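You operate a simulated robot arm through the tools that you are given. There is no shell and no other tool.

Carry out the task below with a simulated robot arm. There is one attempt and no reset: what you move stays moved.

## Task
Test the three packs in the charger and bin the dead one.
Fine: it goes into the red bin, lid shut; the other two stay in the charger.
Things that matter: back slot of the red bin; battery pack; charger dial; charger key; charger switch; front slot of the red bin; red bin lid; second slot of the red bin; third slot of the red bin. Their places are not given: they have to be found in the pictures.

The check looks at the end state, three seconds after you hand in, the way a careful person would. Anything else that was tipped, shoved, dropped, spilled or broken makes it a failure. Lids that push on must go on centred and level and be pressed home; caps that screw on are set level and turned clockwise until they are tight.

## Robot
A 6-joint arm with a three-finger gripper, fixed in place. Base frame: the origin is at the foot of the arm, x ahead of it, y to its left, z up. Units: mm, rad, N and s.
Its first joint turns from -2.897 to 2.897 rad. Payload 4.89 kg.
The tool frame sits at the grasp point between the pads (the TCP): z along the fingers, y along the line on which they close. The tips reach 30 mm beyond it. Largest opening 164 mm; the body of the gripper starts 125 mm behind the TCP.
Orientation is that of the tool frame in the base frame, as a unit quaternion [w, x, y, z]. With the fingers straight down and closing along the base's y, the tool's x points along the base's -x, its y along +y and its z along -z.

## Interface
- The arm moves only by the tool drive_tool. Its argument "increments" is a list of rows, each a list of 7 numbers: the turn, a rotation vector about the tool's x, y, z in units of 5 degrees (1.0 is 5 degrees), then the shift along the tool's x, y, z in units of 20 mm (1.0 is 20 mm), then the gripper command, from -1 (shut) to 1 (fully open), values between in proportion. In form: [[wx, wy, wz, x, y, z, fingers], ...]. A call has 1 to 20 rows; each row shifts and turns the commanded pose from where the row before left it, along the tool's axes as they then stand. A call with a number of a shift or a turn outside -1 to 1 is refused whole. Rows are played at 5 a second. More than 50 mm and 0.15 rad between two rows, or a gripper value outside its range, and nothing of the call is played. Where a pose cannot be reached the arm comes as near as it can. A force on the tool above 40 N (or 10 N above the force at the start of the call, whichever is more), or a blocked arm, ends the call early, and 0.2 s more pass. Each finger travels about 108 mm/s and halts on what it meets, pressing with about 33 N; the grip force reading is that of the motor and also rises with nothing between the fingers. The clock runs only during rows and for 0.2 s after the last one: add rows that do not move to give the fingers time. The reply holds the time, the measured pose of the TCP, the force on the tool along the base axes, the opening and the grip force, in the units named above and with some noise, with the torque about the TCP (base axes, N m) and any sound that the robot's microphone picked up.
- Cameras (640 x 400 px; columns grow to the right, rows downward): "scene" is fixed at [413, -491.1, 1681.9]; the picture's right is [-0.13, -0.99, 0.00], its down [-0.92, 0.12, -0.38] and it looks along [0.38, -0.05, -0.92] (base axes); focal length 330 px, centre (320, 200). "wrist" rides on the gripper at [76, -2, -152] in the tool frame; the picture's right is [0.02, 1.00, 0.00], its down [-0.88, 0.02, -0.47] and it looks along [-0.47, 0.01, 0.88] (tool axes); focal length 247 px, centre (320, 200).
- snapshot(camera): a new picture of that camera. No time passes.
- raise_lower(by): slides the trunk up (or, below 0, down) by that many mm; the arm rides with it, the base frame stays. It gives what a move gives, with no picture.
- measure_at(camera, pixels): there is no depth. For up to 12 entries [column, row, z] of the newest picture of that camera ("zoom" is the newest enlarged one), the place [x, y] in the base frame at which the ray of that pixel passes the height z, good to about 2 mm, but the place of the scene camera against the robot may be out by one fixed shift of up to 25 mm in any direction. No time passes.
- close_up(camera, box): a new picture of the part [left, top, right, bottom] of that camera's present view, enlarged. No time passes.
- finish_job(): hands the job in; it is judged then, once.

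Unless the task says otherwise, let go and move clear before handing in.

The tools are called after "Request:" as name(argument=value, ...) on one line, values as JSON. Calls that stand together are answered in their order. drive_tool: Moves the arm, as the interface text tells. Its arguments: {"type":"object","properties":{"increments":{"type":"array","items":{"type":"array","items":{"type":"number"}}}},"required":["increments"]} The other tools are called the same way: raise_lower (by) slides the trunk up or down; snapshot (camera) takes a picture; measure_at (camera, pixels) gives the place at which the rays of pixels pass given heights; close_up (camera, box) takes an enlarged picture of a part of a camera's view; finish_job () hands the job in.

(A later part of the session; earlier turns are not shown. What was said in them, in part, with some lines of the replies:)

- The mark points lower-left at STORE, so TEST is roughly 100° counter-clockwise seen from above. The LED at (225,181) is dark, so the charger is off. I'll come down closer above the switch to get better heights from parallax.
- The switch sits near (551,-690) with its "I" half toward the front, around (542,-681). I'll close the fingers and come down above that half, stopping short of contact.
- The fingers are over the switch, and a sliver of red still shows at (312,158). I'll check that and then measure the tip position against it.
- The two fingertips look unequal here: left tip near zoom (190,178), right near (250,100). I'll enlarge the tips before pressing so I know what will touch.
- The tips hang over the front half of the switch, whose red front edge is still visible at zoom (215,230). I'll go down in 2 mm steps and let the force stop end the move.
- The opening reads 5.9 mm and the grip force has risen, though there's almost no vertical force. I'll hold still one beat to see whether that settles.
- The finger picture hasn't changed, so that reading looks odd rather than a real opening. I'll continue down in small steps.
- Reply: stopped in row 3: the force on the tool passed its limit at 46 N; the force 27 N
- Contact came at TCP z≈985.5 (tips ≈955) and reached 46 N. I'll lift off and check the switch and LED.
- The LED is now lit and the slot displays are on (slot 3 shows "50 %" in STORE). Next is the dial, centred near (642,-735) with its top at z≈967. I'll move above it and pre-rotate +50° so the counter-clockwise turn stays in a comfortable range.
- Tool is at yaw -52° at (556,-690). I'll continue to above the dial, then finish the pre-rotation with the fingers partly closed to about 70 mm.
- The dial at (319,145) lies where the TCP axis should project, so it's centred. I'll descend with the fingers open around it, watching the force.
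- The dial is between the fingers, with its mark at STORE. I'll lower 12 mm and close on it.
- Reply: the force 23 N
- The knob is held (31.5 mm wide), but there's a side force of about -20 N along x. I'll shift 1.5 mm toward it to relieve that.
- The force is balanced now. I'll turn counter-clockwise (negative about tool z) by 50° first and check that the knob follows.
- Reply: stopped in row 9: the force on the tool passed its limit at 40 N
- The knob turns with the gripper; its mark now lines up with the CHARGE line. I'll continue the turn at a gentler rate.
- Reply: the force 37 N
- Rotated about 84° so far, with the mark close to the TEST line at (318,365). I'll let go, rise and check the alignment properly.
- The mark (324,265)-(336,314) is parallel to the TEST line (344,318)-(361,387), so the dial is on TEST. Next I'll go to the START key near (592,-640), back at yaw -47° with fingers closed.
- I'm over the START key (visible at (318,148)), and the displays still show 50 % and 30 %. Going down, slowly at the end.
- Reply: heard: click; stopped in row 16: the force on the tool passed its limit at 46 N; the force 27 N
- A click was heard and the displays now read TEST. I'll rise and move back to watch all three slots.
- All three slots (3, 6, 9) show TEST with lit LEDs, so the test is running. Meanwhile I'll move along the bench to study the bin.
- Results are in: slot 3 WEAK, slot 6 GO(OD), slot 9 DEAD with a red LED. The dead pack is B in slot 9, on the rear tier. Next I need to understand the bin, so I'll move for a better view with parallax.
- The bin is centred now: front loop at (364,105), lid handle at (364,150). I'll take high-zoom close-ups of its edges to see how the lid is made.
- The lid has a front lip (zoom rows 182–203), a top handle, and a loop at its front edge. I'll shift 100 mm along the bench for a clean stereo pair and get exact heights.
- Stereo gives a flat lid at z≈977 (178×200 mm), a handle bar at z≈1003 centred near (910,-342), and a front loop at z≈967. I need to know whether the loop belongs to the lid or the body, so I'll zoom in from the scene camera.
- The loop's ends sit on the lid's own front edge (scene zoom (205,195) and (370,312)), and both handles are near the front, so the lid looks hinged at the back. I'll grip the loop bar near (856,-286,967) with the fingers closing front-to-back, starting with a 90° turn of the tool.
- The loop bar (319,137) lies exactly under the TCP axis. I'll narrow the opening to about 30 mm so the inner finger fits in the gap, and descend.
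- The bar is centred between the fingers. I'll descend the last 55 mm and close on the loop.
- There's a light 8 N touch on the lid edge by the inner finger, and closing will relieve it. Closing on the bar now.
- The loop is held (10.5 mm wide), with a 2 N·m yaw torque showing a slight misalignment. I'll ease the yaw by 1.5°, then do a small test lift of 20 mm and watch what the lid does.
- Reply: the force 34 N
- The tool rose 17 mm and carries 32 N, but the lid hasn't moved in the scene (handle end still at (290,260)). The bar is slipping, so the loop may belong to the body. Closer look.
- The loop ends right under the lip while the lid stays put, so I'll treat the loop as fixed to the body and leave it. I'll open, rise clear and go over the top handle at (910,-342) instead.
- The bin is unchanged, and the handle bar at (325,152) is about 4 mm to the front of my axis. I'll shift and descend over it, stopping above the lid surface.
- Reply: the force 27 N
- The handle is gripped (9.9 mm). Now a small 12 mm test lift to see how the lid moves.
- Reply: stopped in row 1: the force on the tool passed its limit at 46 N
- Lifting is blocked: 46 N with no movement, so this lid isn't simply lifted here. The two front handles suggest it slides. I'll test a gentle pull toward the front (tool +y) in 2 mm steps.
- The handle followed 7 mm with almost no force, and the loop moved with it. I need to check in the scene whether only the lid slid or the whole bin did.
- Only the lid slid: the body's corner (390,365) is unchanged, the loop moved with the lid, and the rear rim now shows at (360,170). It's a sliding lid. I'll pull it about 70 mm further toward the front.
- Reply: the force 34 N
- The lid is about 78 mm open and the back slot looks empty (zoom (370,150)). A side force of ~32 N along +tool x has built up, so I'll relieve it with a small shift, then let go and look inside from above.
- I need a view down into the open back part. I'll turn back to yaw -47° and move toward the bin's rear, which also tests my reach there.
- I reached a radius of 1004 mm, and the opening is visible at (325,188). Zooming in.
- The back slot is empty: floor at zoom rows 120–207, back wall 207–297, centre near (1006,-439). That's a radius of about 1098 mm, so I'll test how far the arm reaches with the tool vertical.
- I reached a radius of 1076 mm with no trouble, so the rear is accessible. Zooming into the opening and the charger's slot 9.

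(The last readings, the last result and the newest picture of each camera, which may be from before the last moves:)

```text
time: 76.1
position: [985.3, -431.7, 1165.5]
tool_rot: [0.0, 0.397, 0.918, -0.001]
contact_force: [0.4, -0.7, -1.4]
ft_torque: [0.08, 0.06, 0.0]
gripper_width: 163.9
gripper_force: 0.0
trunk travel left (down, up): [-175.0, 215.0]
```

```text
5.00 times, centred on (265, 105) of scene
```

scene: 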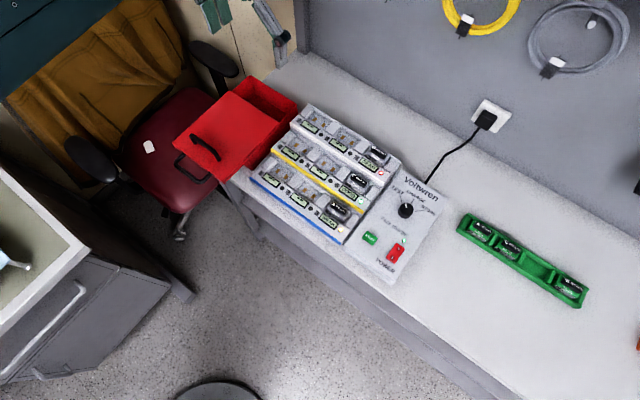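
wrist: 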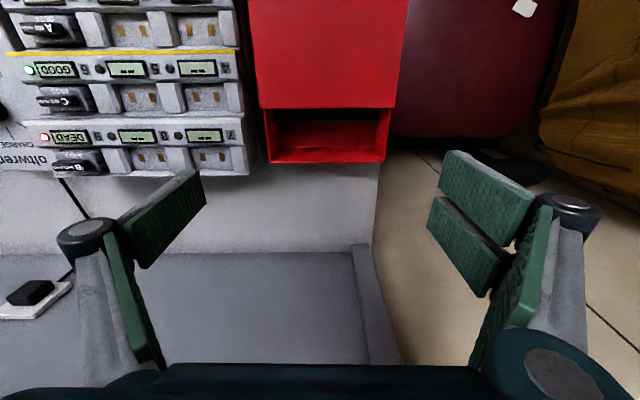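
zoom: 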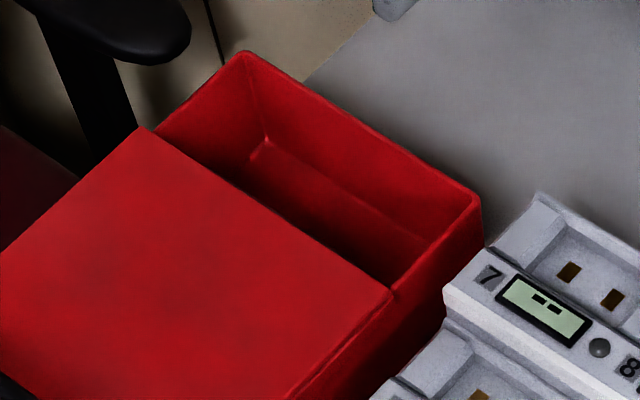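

The back slot is about 44×161 mm with its floor at z≈911 and a low divider at z≈930. It's empty, so it's a good destination. Now I'll move back over the charger to examine pack B in slot 9.

Request:
drive_tool(increments=[[0, 0, 0, 0.2, -1, 0, 1], [0, 0, 0, 0.2, -1, 0, 1], [0, 0, 0, 0.2, -1, 0, 1], [0, 0, 0, 0.2, -1, 0, 1], [0, 0, 0, 0.2, -1, 0, 1], [0, 0, 0, 0.2, -1, 0, 1], [0, 0, 0, 0.2, -1, 0, 1], [0, 0, 0, 0.2, -1, 0, 1], [0, 0, 0, 0.2, -1, 0, 1], [0, 0, 0, 0.2, -1, 0, 1], [0, 0, 0, 0.2, -1, 0, 1], [0, 0, 0, 0.2, -1, 0, 1], [0, 0, 0, 0.2, -1, 0, 1], [0, 0, 0, 0.2, -1, 0, 1], [0, 0, 0, 0.2, -1, 0, 1], [0, 0, 0, 0, 0, 0, 1], [0, 0, 0, 0, 0, 0, 1]])

Request:
snapshot(camera="wrist")

Request:
close_up(camera="wrist", box=[250, 90, 410, 210])

```text
time: 79.7
position: [729.8, -591.5, 1166.9]
tool_rot: [0.0, 0.397, 0.918, 0.0]
contact_force: [-0.5, -0.1, 0.8]
ft_torque: [0.04, -0.07, 0.03]
gripper_width: 163.8
gripper_force: 0.1
trunk travel left (down, up): [-175.0, 215.0]
```

```text
taken
```

wrist: 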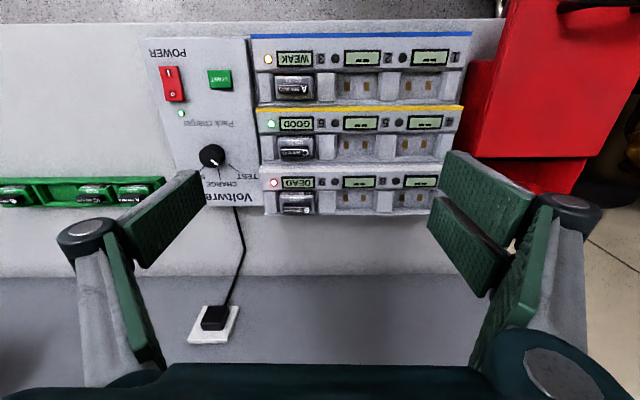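

```text
3.33 times, centred on (330, 150) of wrist
```

zoom: 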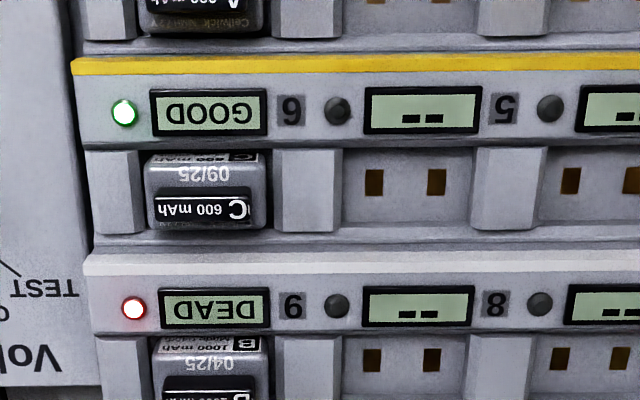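

Pack B shows at (298,202), seated between two ribs, with a raised black tab. I'll come lower and take a stereo pair to measure the pack and tab heights.

Request:
drive_tool(increments=[[0, 0, 0, 0, -1, 1, 1], [0, 0, 0, 0, -1, 1, 1], [0, 0, 0, 0, -1, 0.75, 1], [0, 0, 0, 0, 0, 0, 1], [0, 0, 0, 0, 0, 0, 1]])

Request:
close_up(camera="wrist", box=[290, 160, 410, 250])

Request:
drive_tool(increments=[[0, 0, 0, 0, 1, 0, 1], [0, 0, 0, 0, 1, 0, 1], [0, 0, 0, 0, 1, 0, 1], [0, 0, 0, 0, 1, 0, 1], [0, 0, 0, 0, 0, 0, 1], [0, 0, 0, 0, 0, 0, 1]])

Request:
close_up(camera="wrist", box=[220, 160, 340, 250])

Request:
snapshot(camera="wrist")

```text
time: 80.9
position: [684.6, -632.9, 1109.8]
tool_rot: [0.0, 0.397, 0.918, -0.001]
contact_force: [-0.2, 0.3, 0.1]
ft_torque: [0.06, -0.03, 0.01]
gripper_width: 164.1
gripper_force: 0.0
trunk travel left (down, up): [-175.0, 215.0]
```

```text
4.44 times, centred on (350, 205) of wrist
```

zoom: 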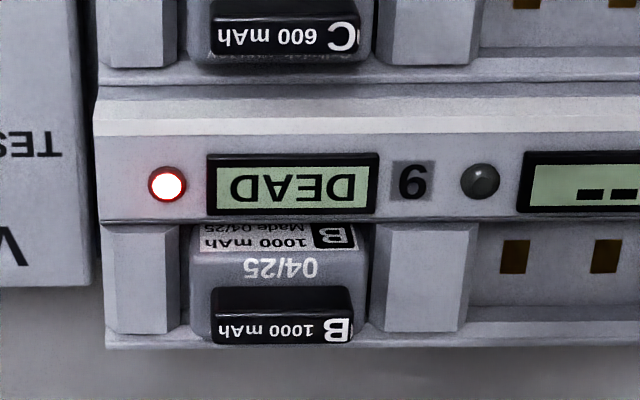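

```text
time: 82.3
position: [743.0, -577.9, 1111.0]
tool_rot: [0.0, 0.397, 0.918, 0.0]
contact_force: [0.0, 0.8, -0.1]
ft_torque: [-0.04, 0.03, -0.01]
gripper_width: 164.1
gripper_force: 0.0
trunk travel left (down, up): [-175.0, 215.0]
```

```text
4.44 times, centred on (280, 205) of wrist
```

zoom: 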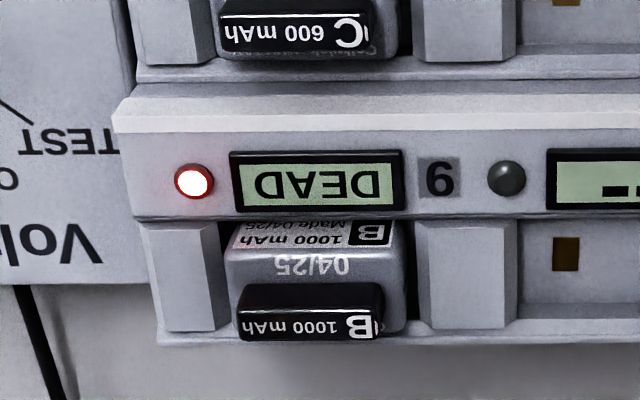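

```text
taken
```

wrist: 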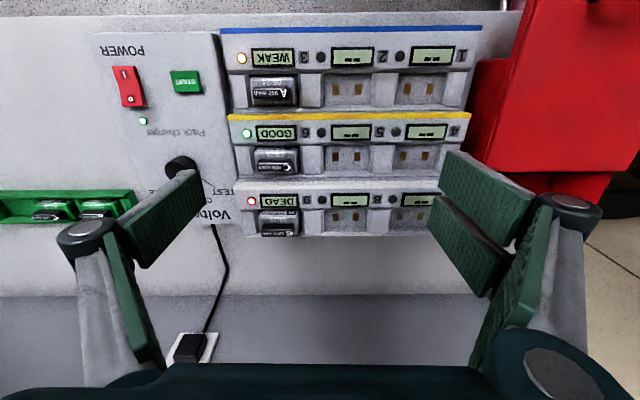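

Stereo puts the tab top at z≈1009, 40 mm along the bench and 11 mm front-to-back, on a pack body and ribs at z≈991. The tab centre is near (779,-691). I'll grip the tab by its two ends with the tool at yaw -47°, and hover above it first.

Request:
drive_tool(increments=[[0, 0, 0, -0.871, -0.427, 0.2, 0.6], [0, 0, 0, -0.871, -0.427, 0.2, 0.2], [0, 0, 0, -0.871, -0.427, 0.4, 0], [0, 0, 0, -0.871, -0.427, 0.4, -0.2], [0, 0, 0, -0.871, -0.427, 0.4, -0.2], [0, 0, 0, -0.871, -0.427, 0.4, -0.2], [0, 0, 0, 0, 0, 0, -0.2], [0, 0, 0, 0, 0, 0, -0.2]])

Request:
snapshot(camera="wrist")

Request:
close_up(camera="wrist", box=[240, 110, 400, 230])

Request:
snapshot(camera="scene")

```text
time: 84.1
position: [776.8, -691.8, 1070.0]
tool_rot: [0.0, 0.397, 0.918, 0.0]
contact_force: [0.5, -0.6, -1.0]
ft_torque: [0.06, -0.01, 0.02]
gripper_width: 65.6
gripper_force: 0.0
trunk travel left (down, up): [-175.0, 215.0]
```

```text
taken
```

wrist: 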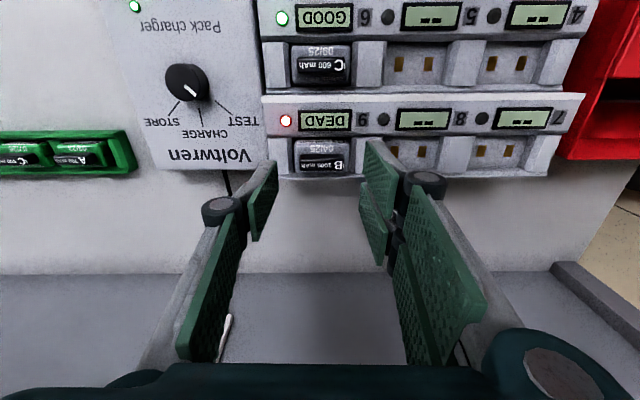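

```text
3.33 times, centred on (320, 170) of wrist
```

zoom: 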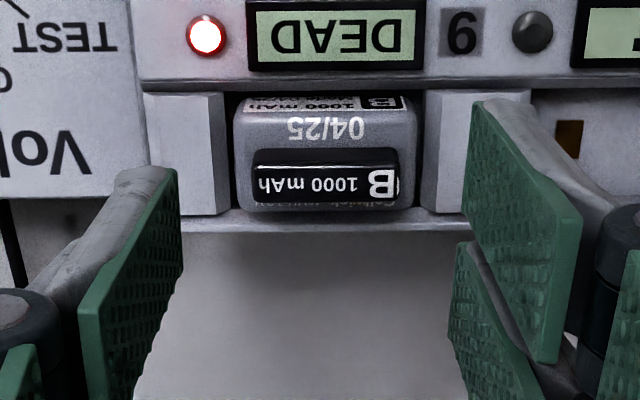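

```text
taken
```

scene: 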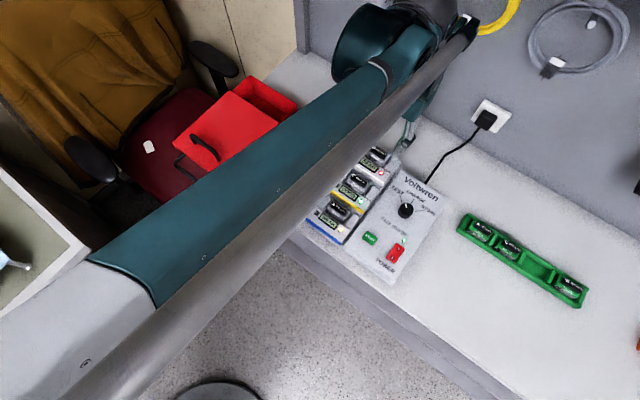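

The tab is centred on the tool axis at zoom (325,182), with clearance to the fingers on both sides. I'll descend, slowly at the end, to TCP z≈1028.

Request:
drive_tool(increments=[[0, 0, 0, 0, 0.05, 0.6, -0.2], [0, 0, 0, 0, 0, 0.6, -0.2], [0, 0, 0, 0, 0, 0.3, -0.25], [0, 0, 0, 0, 0, 0.15, -0.25], [0, 0, 0, 0, 0, 0.15, -0.25], [0, 0, 0, 0, 0, 0.1, -0.25], [0, 0, 0, 0, 0, 0.1, -0.25], [0, 0, 0, 0, 0, 0.1, -0.25], [0, 0, 0, 0, 0, 0, -0.25]])

Request:
close_up(camera="wrist", box=[240, 110, 400, 230])

```text
time: 86.1
position: [777.8, -687.9, 1027.1]
tool_rot: [0.0, 0.397, 0.918, 0.0]
contact_force: [-0.2, -0.2, -0.2]
ft_torque: [0.01, -0.04, 0.0]
gripper_width: 61.4
gripper_force: 0.0
trunk travel left (down, up): [-175.0, 215.0]
```

```text
3.33 times, centred on (320, 170) of wrist
```

zoom: 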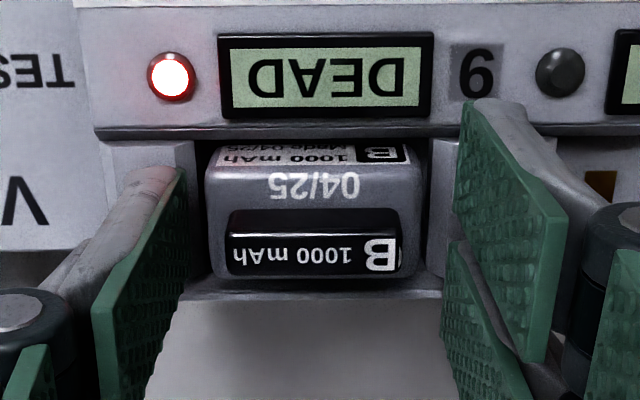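

No contact yet, and this view shows the right finger is forked with two pads either side of centre, which would grip the tab's narrow end poorly. Gripping the 11 mm thickness front-to-back is safer. I'll rise and turn the tool -90°.

Request:
drive_tool(increments=[[0, 0, 0, 0, 0, -0.8, -0.25], [0, 0, 0, 0, 0, -0.8, -0.25], [0, 0, 0, 0, 0, -0.8, -0.25]])

Request:
drive_tool(increments=[[0, 0, -1, 0, 0, 0, -0.3], [0, 0, -1, 0, 0, 0, -0.3], [0, 0, -1, 0, 0, 0, -0.3], [0, 0, -1, 0, 0, 0, -0.3], [0, 0, -1, 0, 0, 0, -0.3], [0, 0, -1, 0, 0, 0, -0.3], [0, 0, -1, 0, 0, 0, -0.3], [0, 0, -1, 0, 0, 0, -0.3], [0, 0, -1, 0, 0, 0, -0.3], [0, 0, -1, 0, 0, 0, -0.3], [0, 0, -1, 0, 0, 0, -0.3], [0, 0, -1, 0, 0, 0, -0.3], [0, 0, -1, 0, 0, 0, -0.3], [0, 0, -1, 0, 0, 0, -0.3], [0, 0, -1, 0, 0, 0, -0.5], [0, 0, -1, 0, 0, 0, -0.5], [0, 0, -1, 0, 0, 0, -0.5], [0, 0, -1, 0, 0, 0, -0.5], [0, 0, 0, 0, 0, 0, -0.5], [0, 0, 0, 0, 0, 0, -0.5]])

Request:
snapshot(camera="wrist")

Request:
close_up(camera="wrist", box=[240, 110, 400, 230])

```text
time: 86.9
position: [777.2, -687.7, 1075.0]
tool_rot: [0.0, 0.397, 0.918, -0.001]
contact_force: [-0.3, -0.6, 0.5]
ft_torque: [0.02, -0.01, 0.0]
gripper_width: 61.4
gripper_force: 0.0
trunk travel left (down, up): [-175.0, 215.0]
```

```text
time: 91.1
position: [777.9, -689.1, 1077.0]
tool_rot: [0.0, -0.368, 0.93, 0.0]
contact_force: [0.1, -0.1, 0.9]
ft_torque: [0.0, -0.01, 0.0]
gripper_width: 40.9
gripper_force: 0.2
trunk travel left (down, up): [-175.0, 215.0]
```

```text
taken
```

wrist: 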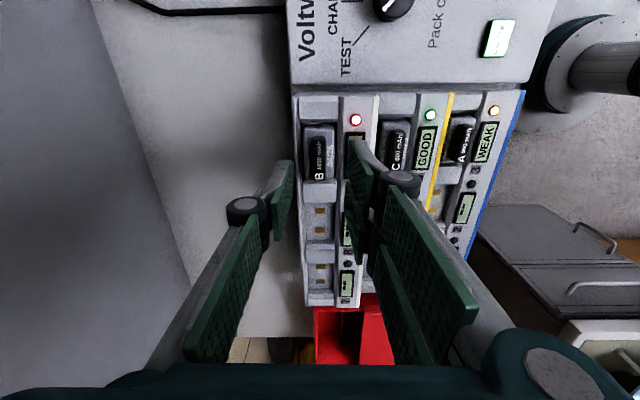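

```text
3.33 times, centred on (320, 170) of wrist
```

zoom: 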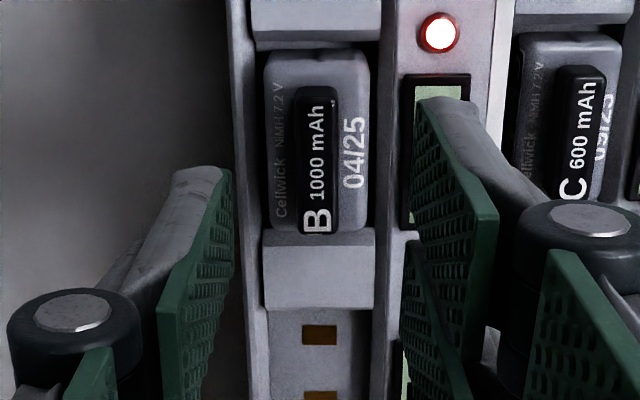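

From here the tab is clearly centred at zoom (317,160), within ~2 mm of the tool axis. I'll correct that, narrow the opening to about 30 mm, and descend to TCP z≈1027.

Request:
drive_tool(increments=[[0, 0, 0, 0.12, -0.05, 0.5, -0.6], [0, 0, 0, 0, 0, 0.6, -0.63], [0, 0, 0, 0, 0, 0.5, -0.63], [0, 0, 0, 0, 0, 0.3, -0.63], [0, 0, 0, 0, 0, 0.2, -0.63], [0, 0, 0, 0, 0, 0.1, -0.63], [0, 0, 0, 0, 0, 0.1, -0.63], [0, 0, 0, 0, 0, 0.1, -0.63], [0, 0, 0, 0, 0, 0, -0.63]])

Request:
close_up(camera="wrist", box=[240, 110, 400, 230])

```text
time: 93.1
position: [777.1, -690.2, 1028.4]
tool_rot: [0.0, -0.369, 0.93, 0.0]
contact_force: [-0.2, 0.1, -0.4]
ft_torque: [0.01, -0.01, -0.01]
gripper_width: 30.7
gripper_force: 0.0
trunk travel left (down, up): [-175.0, 215.0]
```

```text
3.33 times, centred on (320, 170) of wrist
```

zoom: 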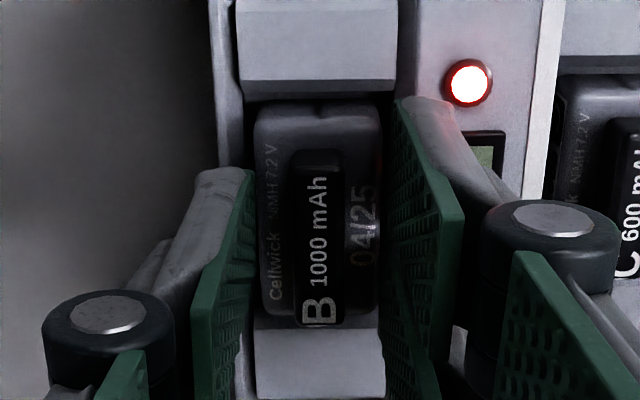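

The tab sits midway between the pads with no contact. I'll go 4 mm lower in 1 mm steps for more overlap, then close.

Request:
drive_tool(increments=[[0, 0, 0, 0, 0, 0.05, -0.63], [0, 0, 0, 0, 0, 0.05, -0.63], [0, 0, 0, 0, 0, 0.05, -0.63], [0, 0, 0, 0, 0, 0.05, -0.63], [0, 0, 0, 0, 0, 0, -0.63]])

Request:
drive_tool(increments=[[0, 0, 0, 0, 0, 0, -0.75], [0, 0, 0, 0, 0, 0, -0.85], [0, 0, 0, 0, 0, 0, -1], [0, 0, 0, 0, 0, 0, -1], [0, 0, 0, 0, 0, 0, -1]])

Request:
close_up(camera="wrist", box=[240, 110, 400, 230])

```text
time: 94.3
position: [777.5, -690.4, 1023.4]
tool_rot: [0.0, -0.368, 0.93, 0.0]
contact_force: [-0.4, 0.3, 0.4]
ft_torque: [-0.02, -0.03, -0.01]
gripper_width: 30.2
gripper_force: 0.0
trunk travel left (down, up): [-175.0, 215.0]
```

```text
time: 95.5
position: [776.6, -691.5, 1023.7]
tool_rot: [0.001, -0.368, 0.93, 0.0]
contact_force: [0.1, -0.1, -0.8]
ft_torque: [0.03, -0.04, 0.02]
gripper_width: 29.7
gripper_force: 32.9
trunk travel left (down, up): [-175.0, 215.0]
```

```text
3.33 times, centred on (320, 170) of wrist
```

zoom: 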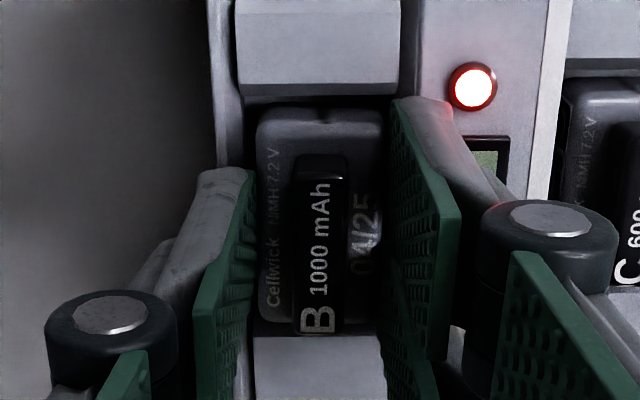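

The fingers closed on the pack body (29.7 mm), not the tab, so the body top must be around z 998. For a compact grip I want the tab. I'll open, rise 6 mm and close again on it.

Request:
drive_tool(increments=[[0, 0, 0, 0, 0, 0, -0.6], [0, 0, 0, 0, 0, 0, -0.57], [0, 0, 0, 0, 0, 0, -0.57], [0, 0, 0, 0, 0, -0.1, -0.57], [0, 0, 0, 0, 0, -0.1, -0.57], [0, 0, 0, 0, 0, -0.1, -0.57], [0, 0, 0, 0, 0, 0, -0.57]])

Request:
drive_tool(increments=[[0, 0, 0, 0, 0, 0, -0.75], [0, 0, 0, 0, 0, 0, -0.85], [0, 0, 0, 0, 0, 0, -1], [0, 0, 0, 0, 0, 0, -1], [0, 0, 0, 0, 0, 0, -1]])

Request:
close_up(camera="wrist", box=[240, 110, 400, 230])

```text
time: 97.1
position: [777.5, -690.8, 1030.0]
tool_rot: [0.0, -0.369, 0.929, -0.001]
contact_force: [-0.1, -0.3, 0.0]
ft_torque: [0.0, 0.03, 0.03]
gripper_width: 35.2
gripper_force: 0.0
trunk travel left (down, up): [-175.0, 215.0]
```

```text
time: 98.3
position: [777.0, -691.5, 1029.7]
tool_rot: [0.0, -0.368, 0.93, 0.0]
contact_force: [-0.7, -0.1, -0.1]
ft_torque: [0.0, 0.01, 0.0]
gripper_width: 11.5
gripper_force: 33.2
trunk travel left (down, up): [-175.0, 215.0]
```

```text
3.33 times, centred on (320, 170) of wrist
```

zoom: 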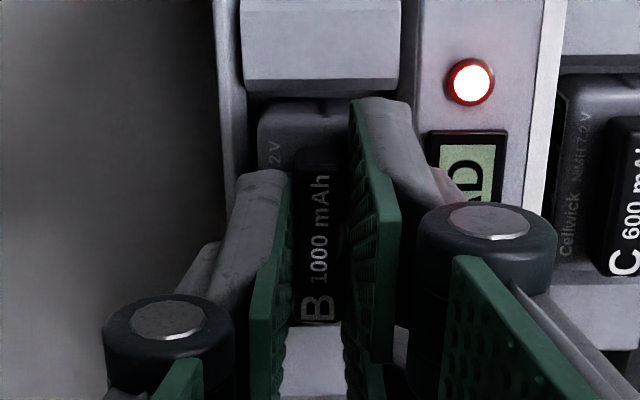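

The tab is gripped at 11.5 mm with no side force. I'll lift gently and watch the grip.

Request:
drive_tool(increments=[[0, 0, 0, 0, 0, -0.1, -1], [0, 0, 0, 0, 0, -0.15, -1], [0, 0, 0, 0, 0, -0.2, -1], [0, 0, 0, 0, 0, -0.3, -1], [0, 0, 0, 0, 0, -0.4, -1], [0, 0, 0, 0, 0, -0.5, -1], [0, 0, 0, 0, 0, -0.6, -1], [0, 0, 0, 0, 0, -0.6, -1], [0, 0, 0, 0, 0, -0.6, -1], [0, 0, 0, 0, 0, 0, -1]])

Request:
snapshot(camera="wrist")

Request:
close_up(camera="scene", box=[320, 110, 460, 220])

```text
time: 100.5
position: [777.1, -692.0, 1098.7]
tool_rot: [0.0, -0.368, 0.93, 0.0]
contact_force: [0.1, -0.8, -1.2]
ft_torque: [0.0, 0.02, -0.02]
gripper_width: 11.5
gripper_force: 33.3
trunk travel left (down, up): [-175.0, 215.0]
```

```text
taken
```

wrist: 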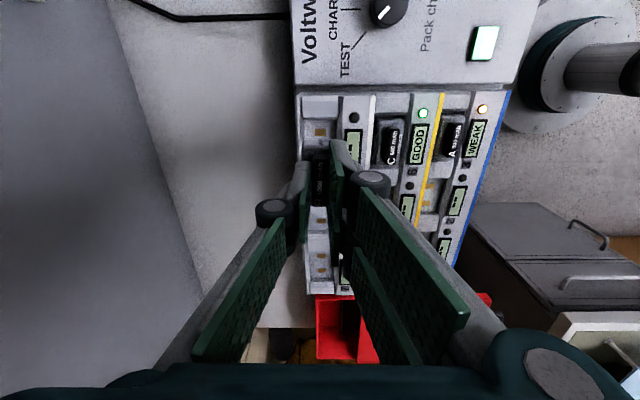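

```text
3.64 times, centred on (390, 165) of scene
```

zoom: 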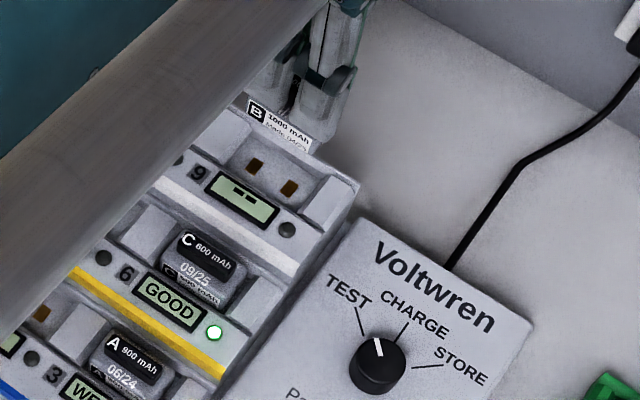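

Pack B is lifted and slot 9 now shows "--". I'll check how it hangs before carrying it.

Request:
close_up(camera="scene", box=[360, 110, 420, 160])

Request:
close_up(camera="wrist", box=[270, 120, 380, 220])

```text
8.00 times, centred on (390, 135) of scene
```

zoom: 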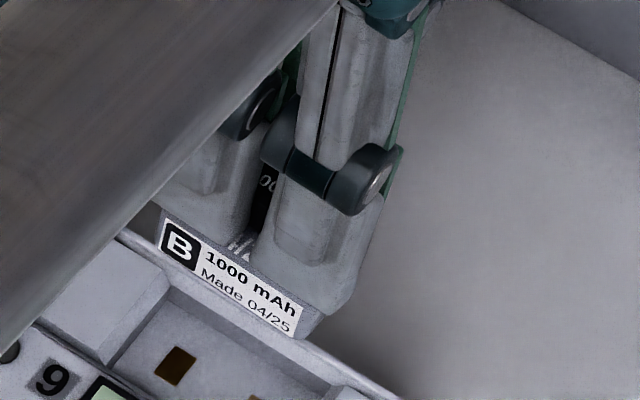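

```text
4.00 times, centred on (325, 170) of wrist
```

zoom: 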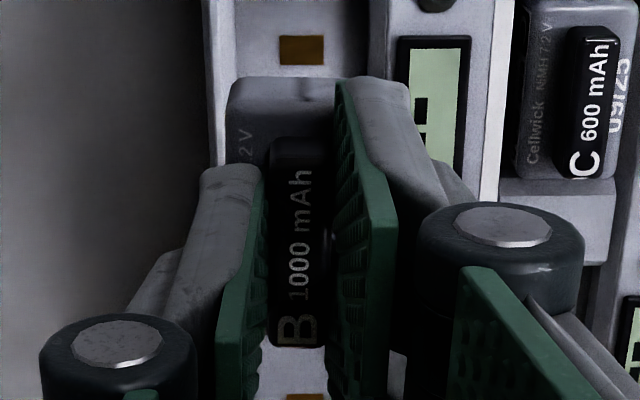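

The pack hangs level and firmly. I'll carry it along the bench, slightly higher, to above the back slot centre near (1005,-438).

Request:
drive_tool(increments=[[0, 0, 0, -0.5, 0, -0.5, -1], [0, 0, 0, -0.8, 0.08, -0.5, -1], [0, 0, 0, -1, 0.09, 0, -1], [0, 0, 0, -1, 0.09, 0, -1], [0, 0, 0, -1, 0.09, 0, -1], [0, 0, 0, -1, 0.09, 0, -1], [0, 0, 0, -1, 0.09, 0, -1], [0, 0, 0, -1, 0.09, 0, -1], [0, 0, 0, -1, 0.09, 0, -1], [0, 0, 0, -1, 0.09, 0, -1], [0, 0, 0, -1, 0.09, 0, -1], [0, 0, 0, -1, 0.09, 0, -1], [0, 0, 0, -1, 0.09, 0, -1], [0, 0, 0, -1, 0.09, 0, -1], [0, 0, 0, -1, 0.09, 0, -1], [0, 0, 0, -1, 0.09, 0, -1], [0, 0, 0, -0.9, 0.09, 0, -1], [0, 0, 0, -0.8, 0.09, 0, -1], [0, 0, 0, 0, 0, 0, -1], [0, 0, 0, 0, 0, 0, -1]])

Request:
snapshot(camera="wrist")

Request:
close_up(camera="scene", box=[180, 40, 340, 160])

```text
time: 104.7
position: [1004.9, -436.1, 1119.3]
tool_rot: [0.0, -0.368, 0.93, 0.0]
contact_force: [0.3, -0.2, -0.9]
ft_torque: [-0.01, 0.03, 0.0]
gripper_width: 11.6
gripper_force: 32.7
trunk travel left (down, up): [-175.0, 215.0]
```

```text
taken
```

wrist: 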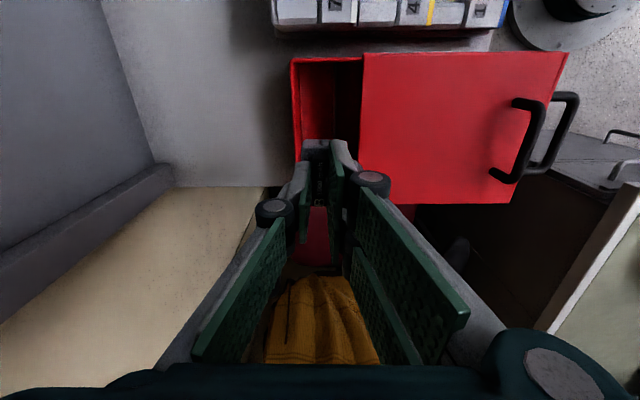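

```text
3.33 times, centred on (260, 100) of scene
```

zoom: 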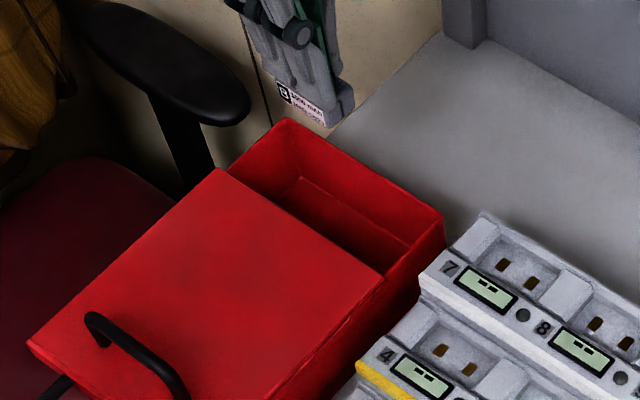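

The tool is over the slot, and the tool axis projects to column ~320. Zooming to compare that with the slot's walls.

Request:
close_up(camera="wrist", box=[280, 50, 380, 150])

Request:
close_up(camera="wrist", box=[270, 130, 370, 230])

```text
4.00 times, centred on (330, 100) of wrist
```

zoom: 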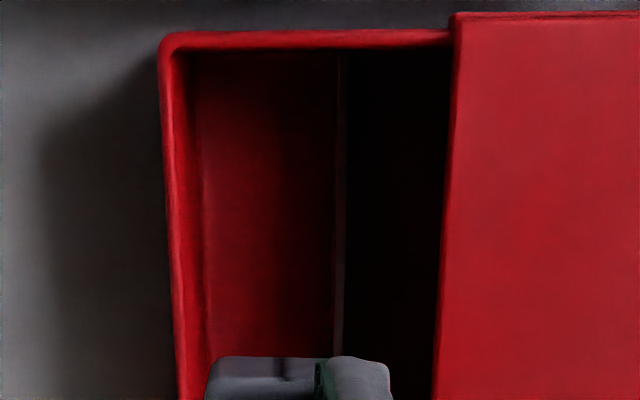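

```text
4.00 times, centred on (320, 180) of wrist
```

zoom: 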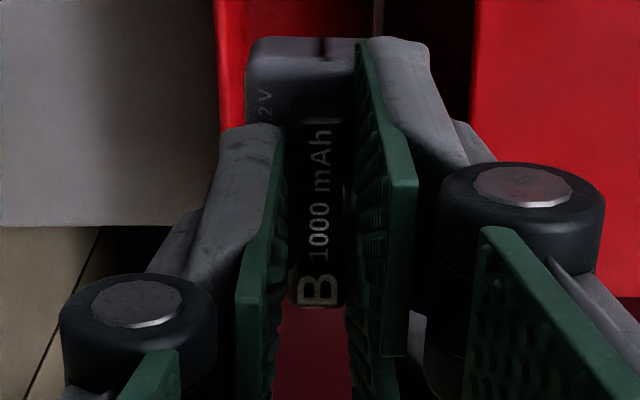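

The slot spans about -27 to +18 mm around the tool axis (zoom columns 205 and 337), so I'll shift 4.6 mm toward the back to centre the pack. Then I'll lower it partway and check again.

Request:
drive_tool(increments=[[0, 0, 0, 0, -0.23, 0, -1], [0, 0, 0, 0, 0, 0.9, -1], [0, 0, 0, 0, 0, 0.9, -1], [0, 0, 0, 0, 0, 0.9, -1], [0, 0, 0, 0, 0, 0.9, -1], [0, 0, 0, 0, 0, 0.7, -1], [0, 0, 0, 0, 0, 0.5, -1], [0, 0, 0, 0, 0, 0, -1], [0, 0, 0, 0, 0, 0, -1]])

Request:
snapshot(camera="wrist")

Request:
close_up(camera="wrist", box=[270, 70, 390, 190])

Request:
close_up(camera="scene", box=[220, 50, 320, 130])

```text
time: 106.7
position: [1008.0, -438.2, 1023.1]
tool_rot: [0.0, -0.368, 0.93, 0.0]
contact_force: [-0.2, -0.6, -1.0]
ft_torque: [0.0, 0.04, -0.02]
gripper_width: 11.6
gripper_force: 33.2
trunk travel left (down, up): [-175.0, 215.0]
```

```text
taken
```

wrist: 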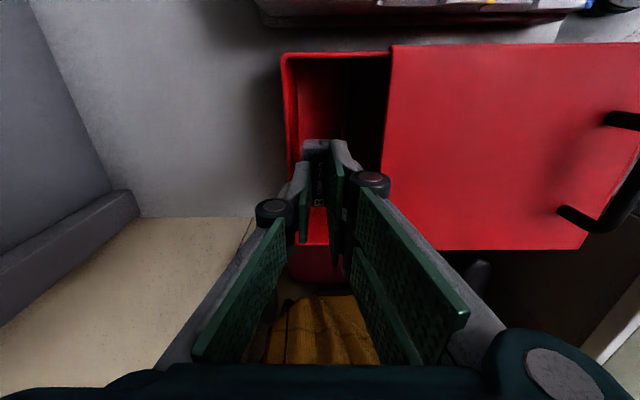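

```text
3.33 times, centred on (330, 130) of wrist
```

zoom: 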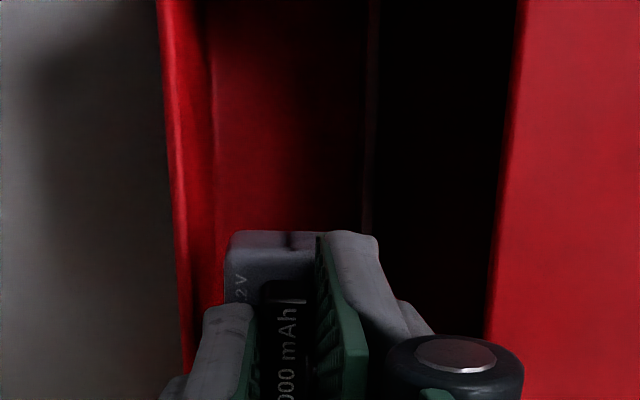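

```text
5.00 times, centred on (270, 90) of scene
```

zoom: 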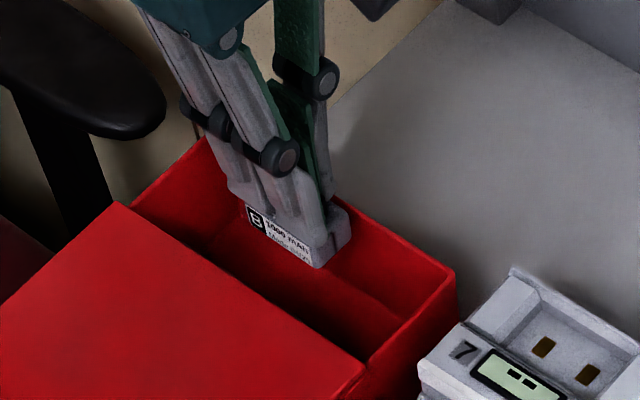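

The pack is now centred: back wall at -22.5 mm, divider at +23.4 mm. I'll lower it to just above the floor, then in 2 mm steps until it touches.

Request:
drive_tool(increments=[[0, 0, 0, 0, 0, 0.5, -1], [0, 0, 0, 0, 0, 0.5, -1], [0, 0, 0, 0, 0, 0.5, -1], [0, 0, 0, 0, 0, 0.3, -1], [0, 0, 0, 0, 0, 0.2, -1], [0, 0, 0, 0, 0, 0.1, -1], [0, 0, 0, 0, 0, 0.1, -1], [0, 0, 0, 0, 0, 0.1, -1], [0, 0, 0, 0, 0, 0.1, -1], [0, 0, 0, 0, 0, 0, -1]])

Request:
close_up(camera="wrist", box=[270, 90, 390, 210])

Request:
close_up(camera="scene", box=[220, 50, 320, 130])

```text
time: 108.9
position: [1007.1, -438.5, 977.4]
tool_rot: [0.001, -0.369, 0.93, -0.001]
contact_force: [-2.4, 4.0, 20.6]
ft_torque: [-0.35, -0.34, 0.01]
gripper_width: 11.2
gripper_force: 32.7
trunk travel left (down, up): [-175.0, 215.0]
```

```text
3.33 times, centred on (330, 150) of wrist
```

zoom: 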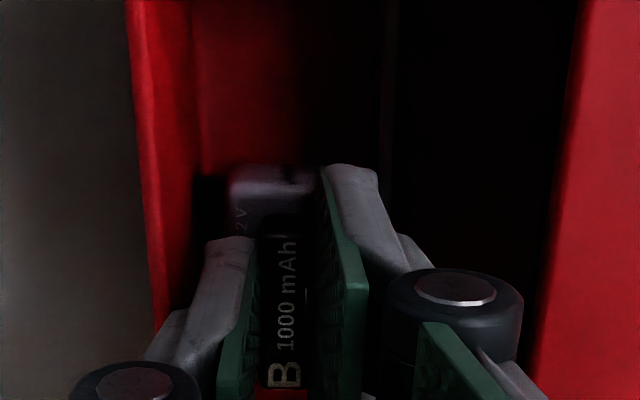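

```text
5.00 times, centred on (270, 90) of scene
```

zoom: 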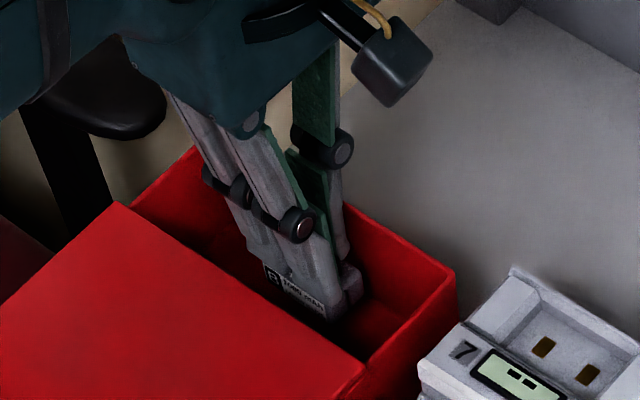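

The pack is on the floor, with 20 N contact at TCP z≈977. I'll ease the pressure, open the fingers only a little, then rise straight out.

Request:
drive_tool(increments=[[0, 0, 0, 0, 0, -0.07, -1], [0, 0, 0, 0, 0, 0, -0.85], [0, 0, 0, 0, 0, 0, -0.78], [0, 0, 0, 0, 0, 0, -0.78]])

Request:
close_up(camera="wrist", box=[270, 90, 390, 210])

```text
time: 109.9
position: [1007.1, -439.7, 978.0]
tool_rot: [0.001, -0.368, 0.93, 0.0]
contact_force: [-11.1, 8.9, 4.8]
ft_torque: [-0.12, -0.06, -0.01]
gripper_width: 17.1
gripper_force: 0.1
trunk travel left (down, up): [-175.0, 215.0]
```

```text
3.33 times, centred on (330, 150) of wrist
```

zoom: 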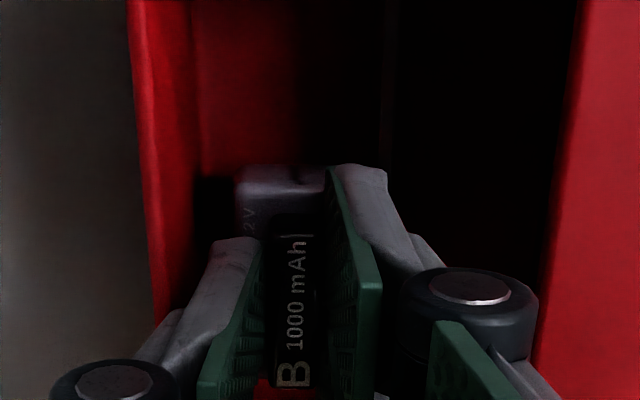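

The fingers are open to 17 mm, with the rear one lightly against the bin wall. Rising straight up, slowly at first.

Request:
drive_tool(increments=[[0, 0, 0, 0, 0.05, 0, -0.78], [0, 0, 0, 0, 0, -0.15, -0.78], [0, 0, 0, 0, 0, -0.25, -0.78], [0, 0, 0, 0, 0, -0.4, -0.78], [0, 0, 0, 0, 0, -0.6, -0.78], [0, 0, 0, 0, 0, -0.8, -0.78], [0, 0, 0, 0, 0, -1, -0.78], [0, 0, 0, 0, 0, -1, -0.78], [0, 0, 0, 0, 0, -1, -0.78], [0, 0, 0, 0, 0, -1, -0.5], [0, 0, 0, 0, 0, -1, 0], [0, 0, 0, 0, 0, 0, 0.5]])

Request:
snapshot(camera="wrist")

Request:
close_up(camera="wrist", box=[270, 70, 390, 190])

Request:
close_up(camera="scene", box=[220, 50, 320, 130])

```text
time: 112.5
position: [1008.1, -438.9, 1122.1]
tool_rot: [0.001, -0.368, 0.93, 0.0]
contact_force: [-1.0, 0.1, -0.1]
ft_torque: [0.0, 0.0, 0.03]
gripper_width: 122.9
gripper_force: 0.2
trunk travel left (down, up): [-175.0, 215.0]
```

```text
taken
```

wrist: 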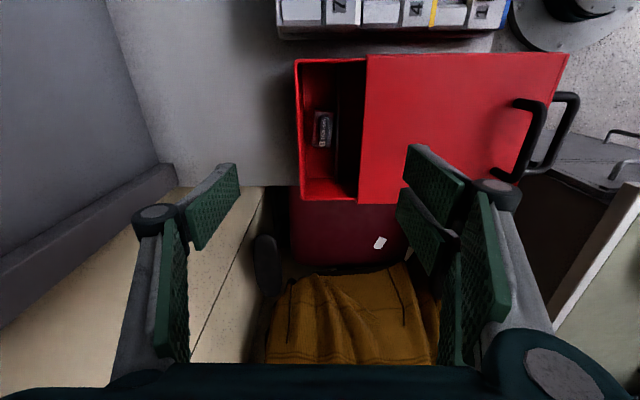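

```text
3.33 times, centred on (330, 130) of wrist
```

zoom: 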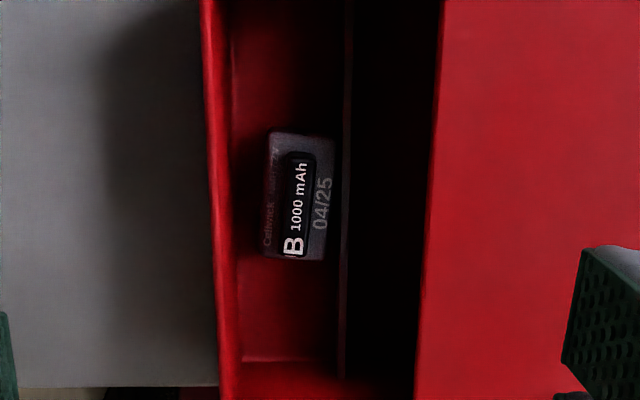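

```text
5.00 times, centred on (270, 90) of scene
```

zoom: 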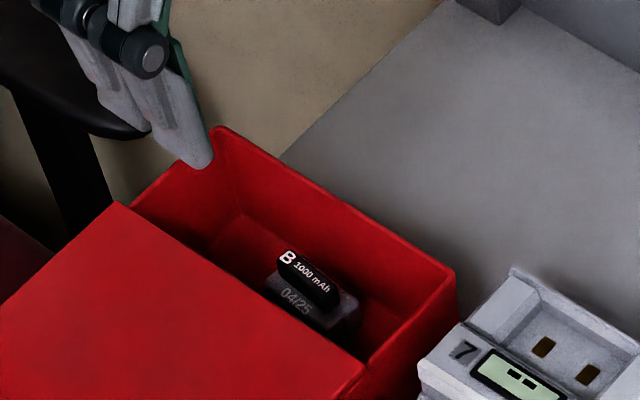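

Pack B sits in the back slot at zoom (300,195), between the back wall and divider and below the rim. Now I'll return to the lid handle near (852,-284) to slide the lid shut.

Request:
drive_tool(increments=[[0, 0, 0, 0.035, 1, 0, 0.5], [0, 0, 0, 0.035, 1, 0, 0.5], [0, 0, 0, 0.035, 1, 0, 0.5], [0, 0, 0, 0.035, 1, 0, 0], [0, 0, 0, 0.035, 1, 0, -0.3], [0, 0, 0, 0.035, 1, 0, -0.5], [0, 0, 0, 0.035, 1, 0, -0.5], [0, 0, 0, 0.035, 1, 0, -0.5], [0, 0, 0, 0.035, 1, 0, -0.5], [0, 0, 0, 0.035, 1, 0, -0.5], [0, 0, 0, 0.035, 1, 0, -0.5], [0, 0, 0, 0, 0, 0.9, -0.5], [0, 0, 0, 0, 0, 0.9, -0.5], [0, 0, 0, 0, 0, 0, -0.5], [0, 0, 0, 0, 0, 0, -0.5]])

Request:
snapshot(camera="wrist")

```text
time: 115.7
position: [849.1, -285.6, 1084.9]
tool_rot: [0.0, -0.367, 0.93, 0.001]
contact_force: [-0.1, -0.3, -0.1]
ft_torque: [0.0, 0.06, 0.0]
gripper_width: 41.1
gripper_force: 0.1
trunk travel left (down, up): [-175.0, 215.0]
```

```text
taken
```

wrist: 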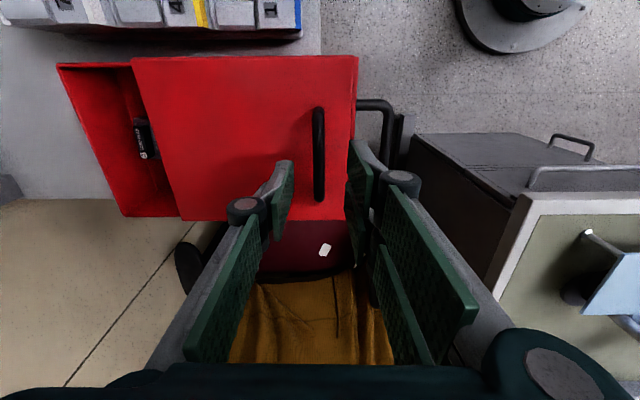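

The handle bar (319,152) is centred between the fingers. I'll descend to z≈1013 and grip it.

Request:
drive_tool(increments=[[0, 0, 0, 0, 0, 0.9, -0.5], [0, 0, 0, 0, 0, 0.9, -0.5], [0, 0, 0, 0, 0, 0.9, -0.5], [0, 0, 0, 0, 0, 0.5, -0.5], [0, 0, 0, 0, 0, 0.35, -0.5], [0, 0, 0, 0, 0, 0, -0.5], [0, 0, 0, 0, 0, 0, -0.8], [0, 0, 0, 0, 0, 0, -1], [0, 0, 0, 0, 0, 0, -1], [0, 0, 0, 0, 0, 0, -1]])

Request:
close_up(camera="wrist", box=[220, 80, 420, 240])

```text
time: 117.9
position: [851.1, -284.2, 1013.8]
tool_rot: [0.0, -0.368, 0.93, 0.0]
contact_force: [-1.4, -0.9, -3.7]
ft_torque: [-0.14, 0.09, 1.95]
gripper_width: 9.8
gripper_force: 44.3
trunk travel left (down, up): [-175.0, 215.0]
```

```text
2.50 times, centred on (320, 160) of wrist
```

zoom: 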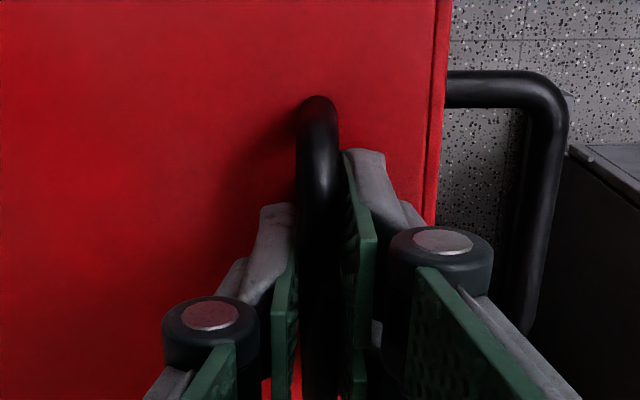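

The handle is held. I'll slide the lid back about 70 mm along its rail.

Request:
drive_tool(increments=[[0, 0, 0, -0.005, -0.35, 0, -1], [0, 0, 0, -0.005, -0.35, 0, -1], [0, 0, 0, -0.005, -0.35, 0, -1], [0, 0, 0, -0.005, -0.35, 0, -1], [0, 0, 0, -0.005, -0.35, 0, -1], [0, 0, 0, -0.005, -0.35, 0, -1], [0, 0, 0, -0.005, -0.35, 0, -1], [0, 0, 0, -0.005, -0.35, 0, -1], [0, 0, 0, -0.005, -0.35, 0, -1], [0, 0, 0, -0.005, -0.35, 0, -1], [0, 0, 0, 0, 0, 0, -1]])

Request:
close_up(camera="scene", box=[180, 60, 320, 180])

```text
time: 120.3
position: [899.1, -333.3, 1014.7]
tool_rot: [0.0, -0.368, 0.93, -0.001]
contact_force: [13.9, 12.8, 15.3]
ft_torque: [0.03, -0.1, 2.02]
gripper_width: 9.9
gripper_force: 45.3
trunk travel left (down, up): [-175.0, 215.0]
```

```text
3.33 times, centred on (250, 120) of scene
```

zoom: 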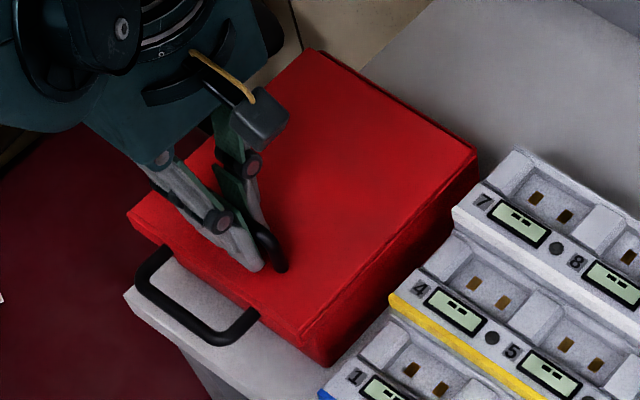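

About 8 mm of travel remains. I'll finish in 2 mm steps until it meets its stop, easing the side force slightly.

Request:
drive_tool(increments=[[0, 0, 0, -0.05, -0.1, -0.03, -1], [0, 0, 0, 0, -0.1, 0, -1], [0, 0, 0, 0, -0.1, 0, -1], [0, 0, 0, 0, -0.1, 0, -1], [0, 0, 0, 0, -0.1, 0, -1], [0, 0, 0, 0, -0.1, 0, -1], [0, 0, 0, 0, -0.1, 0, -1]])

Request:
close_up(camera="scene", box=[180, 60, 320, 180])

Request:
close_up(camera="scene", box=[220, 60, 310, 130])

```text
time: 121.8
position: [905.9, -338.7, 1014.5]
tool_rot: [-0.001, -0.369, 0.93, 0.002]
contact_force: [-13.0, 9.4, 0.3]
ft_torque: [-0.15, 0.01, 2.13]
gripper_width: 9.9
gripper_force: 44.8
trunk travel left (down, up): [-175.0, 215.0]
stopped in row 7: the force on the tool passed its limit at 45 N (the readings are from after the stop); the commanded pose is now the measured one
```

```text
3.33 times, centred on (250, 120) of scene
```

zoom: 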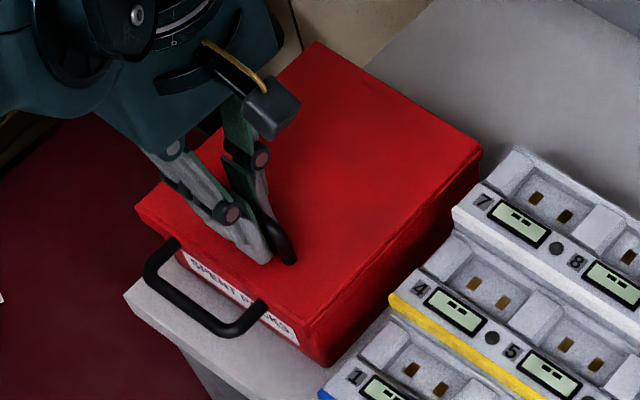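

```text
5.71 times, centred on (265, 95) of scene
```

zoom: 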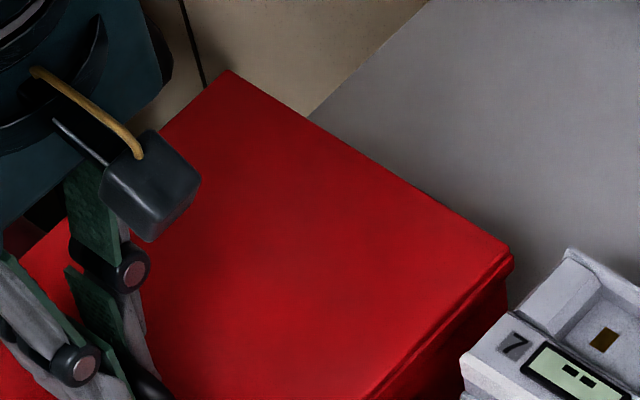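

The lid stopped at its closed position: the rear corner (225,70) and edge (512,255) match the original view, and the label is visible again. I'll release and rise clear.

Request:
drive_tool(increments=[[0, 0, 0, 0, 0, 0, -0.8], [0, 0, 0, 0, 0, 0, -0.55], [0, 0, 0, 0, 0, 0, -0.5], [0, 0, 0, 0, 0, -0.5, -0.5], [0, 0, 0, 0, 0, -0.9, -0.5], [0, 0, 0, 0, 0, -1, -0.5], [0, 0, 0, 0, 0, -1, -0.5], [0, 0, 0, 0, 0, -1, -0.5], [0, 0, 0, 0, 0, -1, -0.5], [0, 0, 0, 0, 0, -1, -0.5], [0, 0, 0, 0, 0.5, -1, -0.5], [0, 0, 0, 0, 1, -1, -0.5], [0, 0, 0, 0, 1, -0.5, -0.5], [0, 0, 0, 0, 1, 0, -0.5], [0, 0, 0, 0, 1, 0, -0.5], [0, 0, 0, 0, 0, 0, -0.5]])

Request:
snapshot(camera="scene")

Request:
close_up(camera="scene", box=[180, 60, 320, 180])

Request:
close_up(camera="scene", box=[240, 90, 460, 290])

Request:
snapshot(camera="wrist")

```text
time: 125.2
position: [845.2, -275.2, 1191.8]
tool_rot: [-0.001, -0.369, 0.929, 0.002]
contact_force: [-0.7, -0.4, 0.0]
ft_torque: [-0.03, -0.04, 0.03]
gripper_width: 40.9
gripper_force: 0.1
trunk travel left (down, up): [-175.0, 215.0]
```

```text
taken
```

scene: 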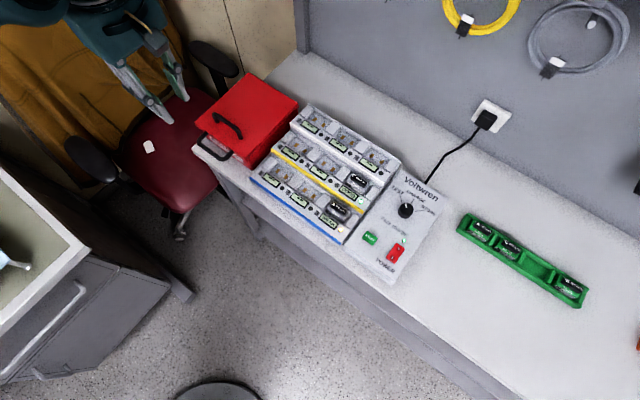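

```text
3.33 times, centred on (250, 120) of scene
```

zoom: 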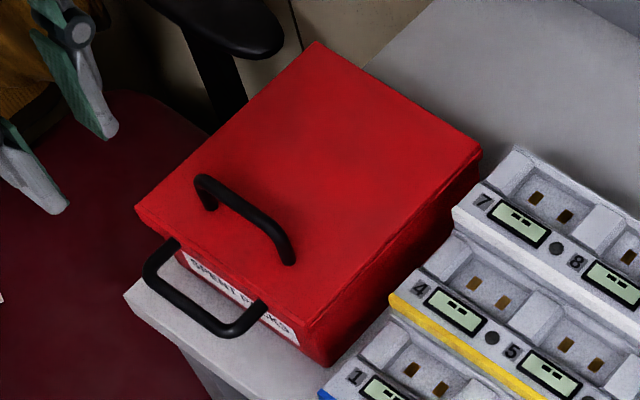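

```text
2.00 times, centred on (350, 190) of scene
```

zoom: 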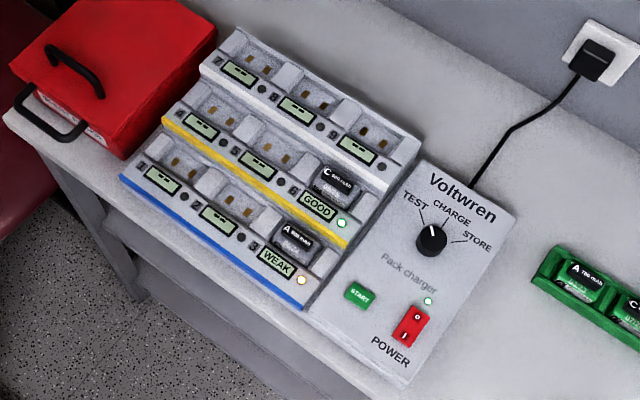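

```text
taken
```

wrist: 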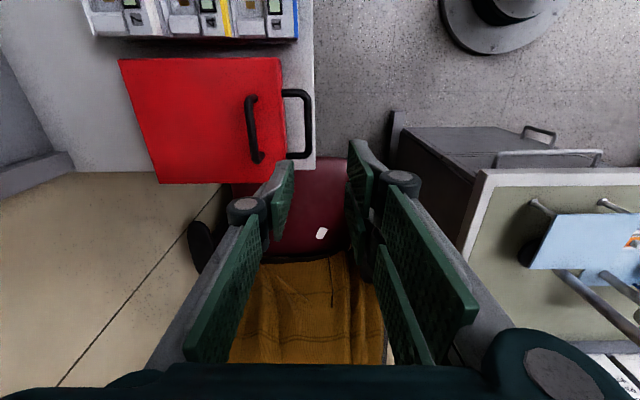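

The final pictures show the bin lid fully shut in its original position, packs A (WEAK) and C (GOOD) still in slots 3 and 6, and slot 9 empty. Nothing else has moved and the gripper is clear, so I'm handing in.

Request:
finish_job()

```text
The job is handed in.
```

I tested all three packs, and the dead one, pack B from slot 9, is now in the back slot of the red bin with the lid shut. I handed the job in but haven't seen a verdict from the check.

- **Test results:** slot 3 (pack A) read WEAK, slot 6 (pack C) read GOOD, and slot 9 (pack B) read DEAD. Packs A and C are still in the charger.
- **Bin:** the lid slides rather than lifts. Before I found that out, I pulled upward on the front loop and then the top handle, and neither pull moved the bin. I then slid the lid open about 78 mm and slid it back to its stop afterwards. It matches its starting position in the pictures.
- **Charger:** I left it powered on with the dial at TEST.

In the last pictures nothing else had been shifted, and the gripper was clear of the bench.
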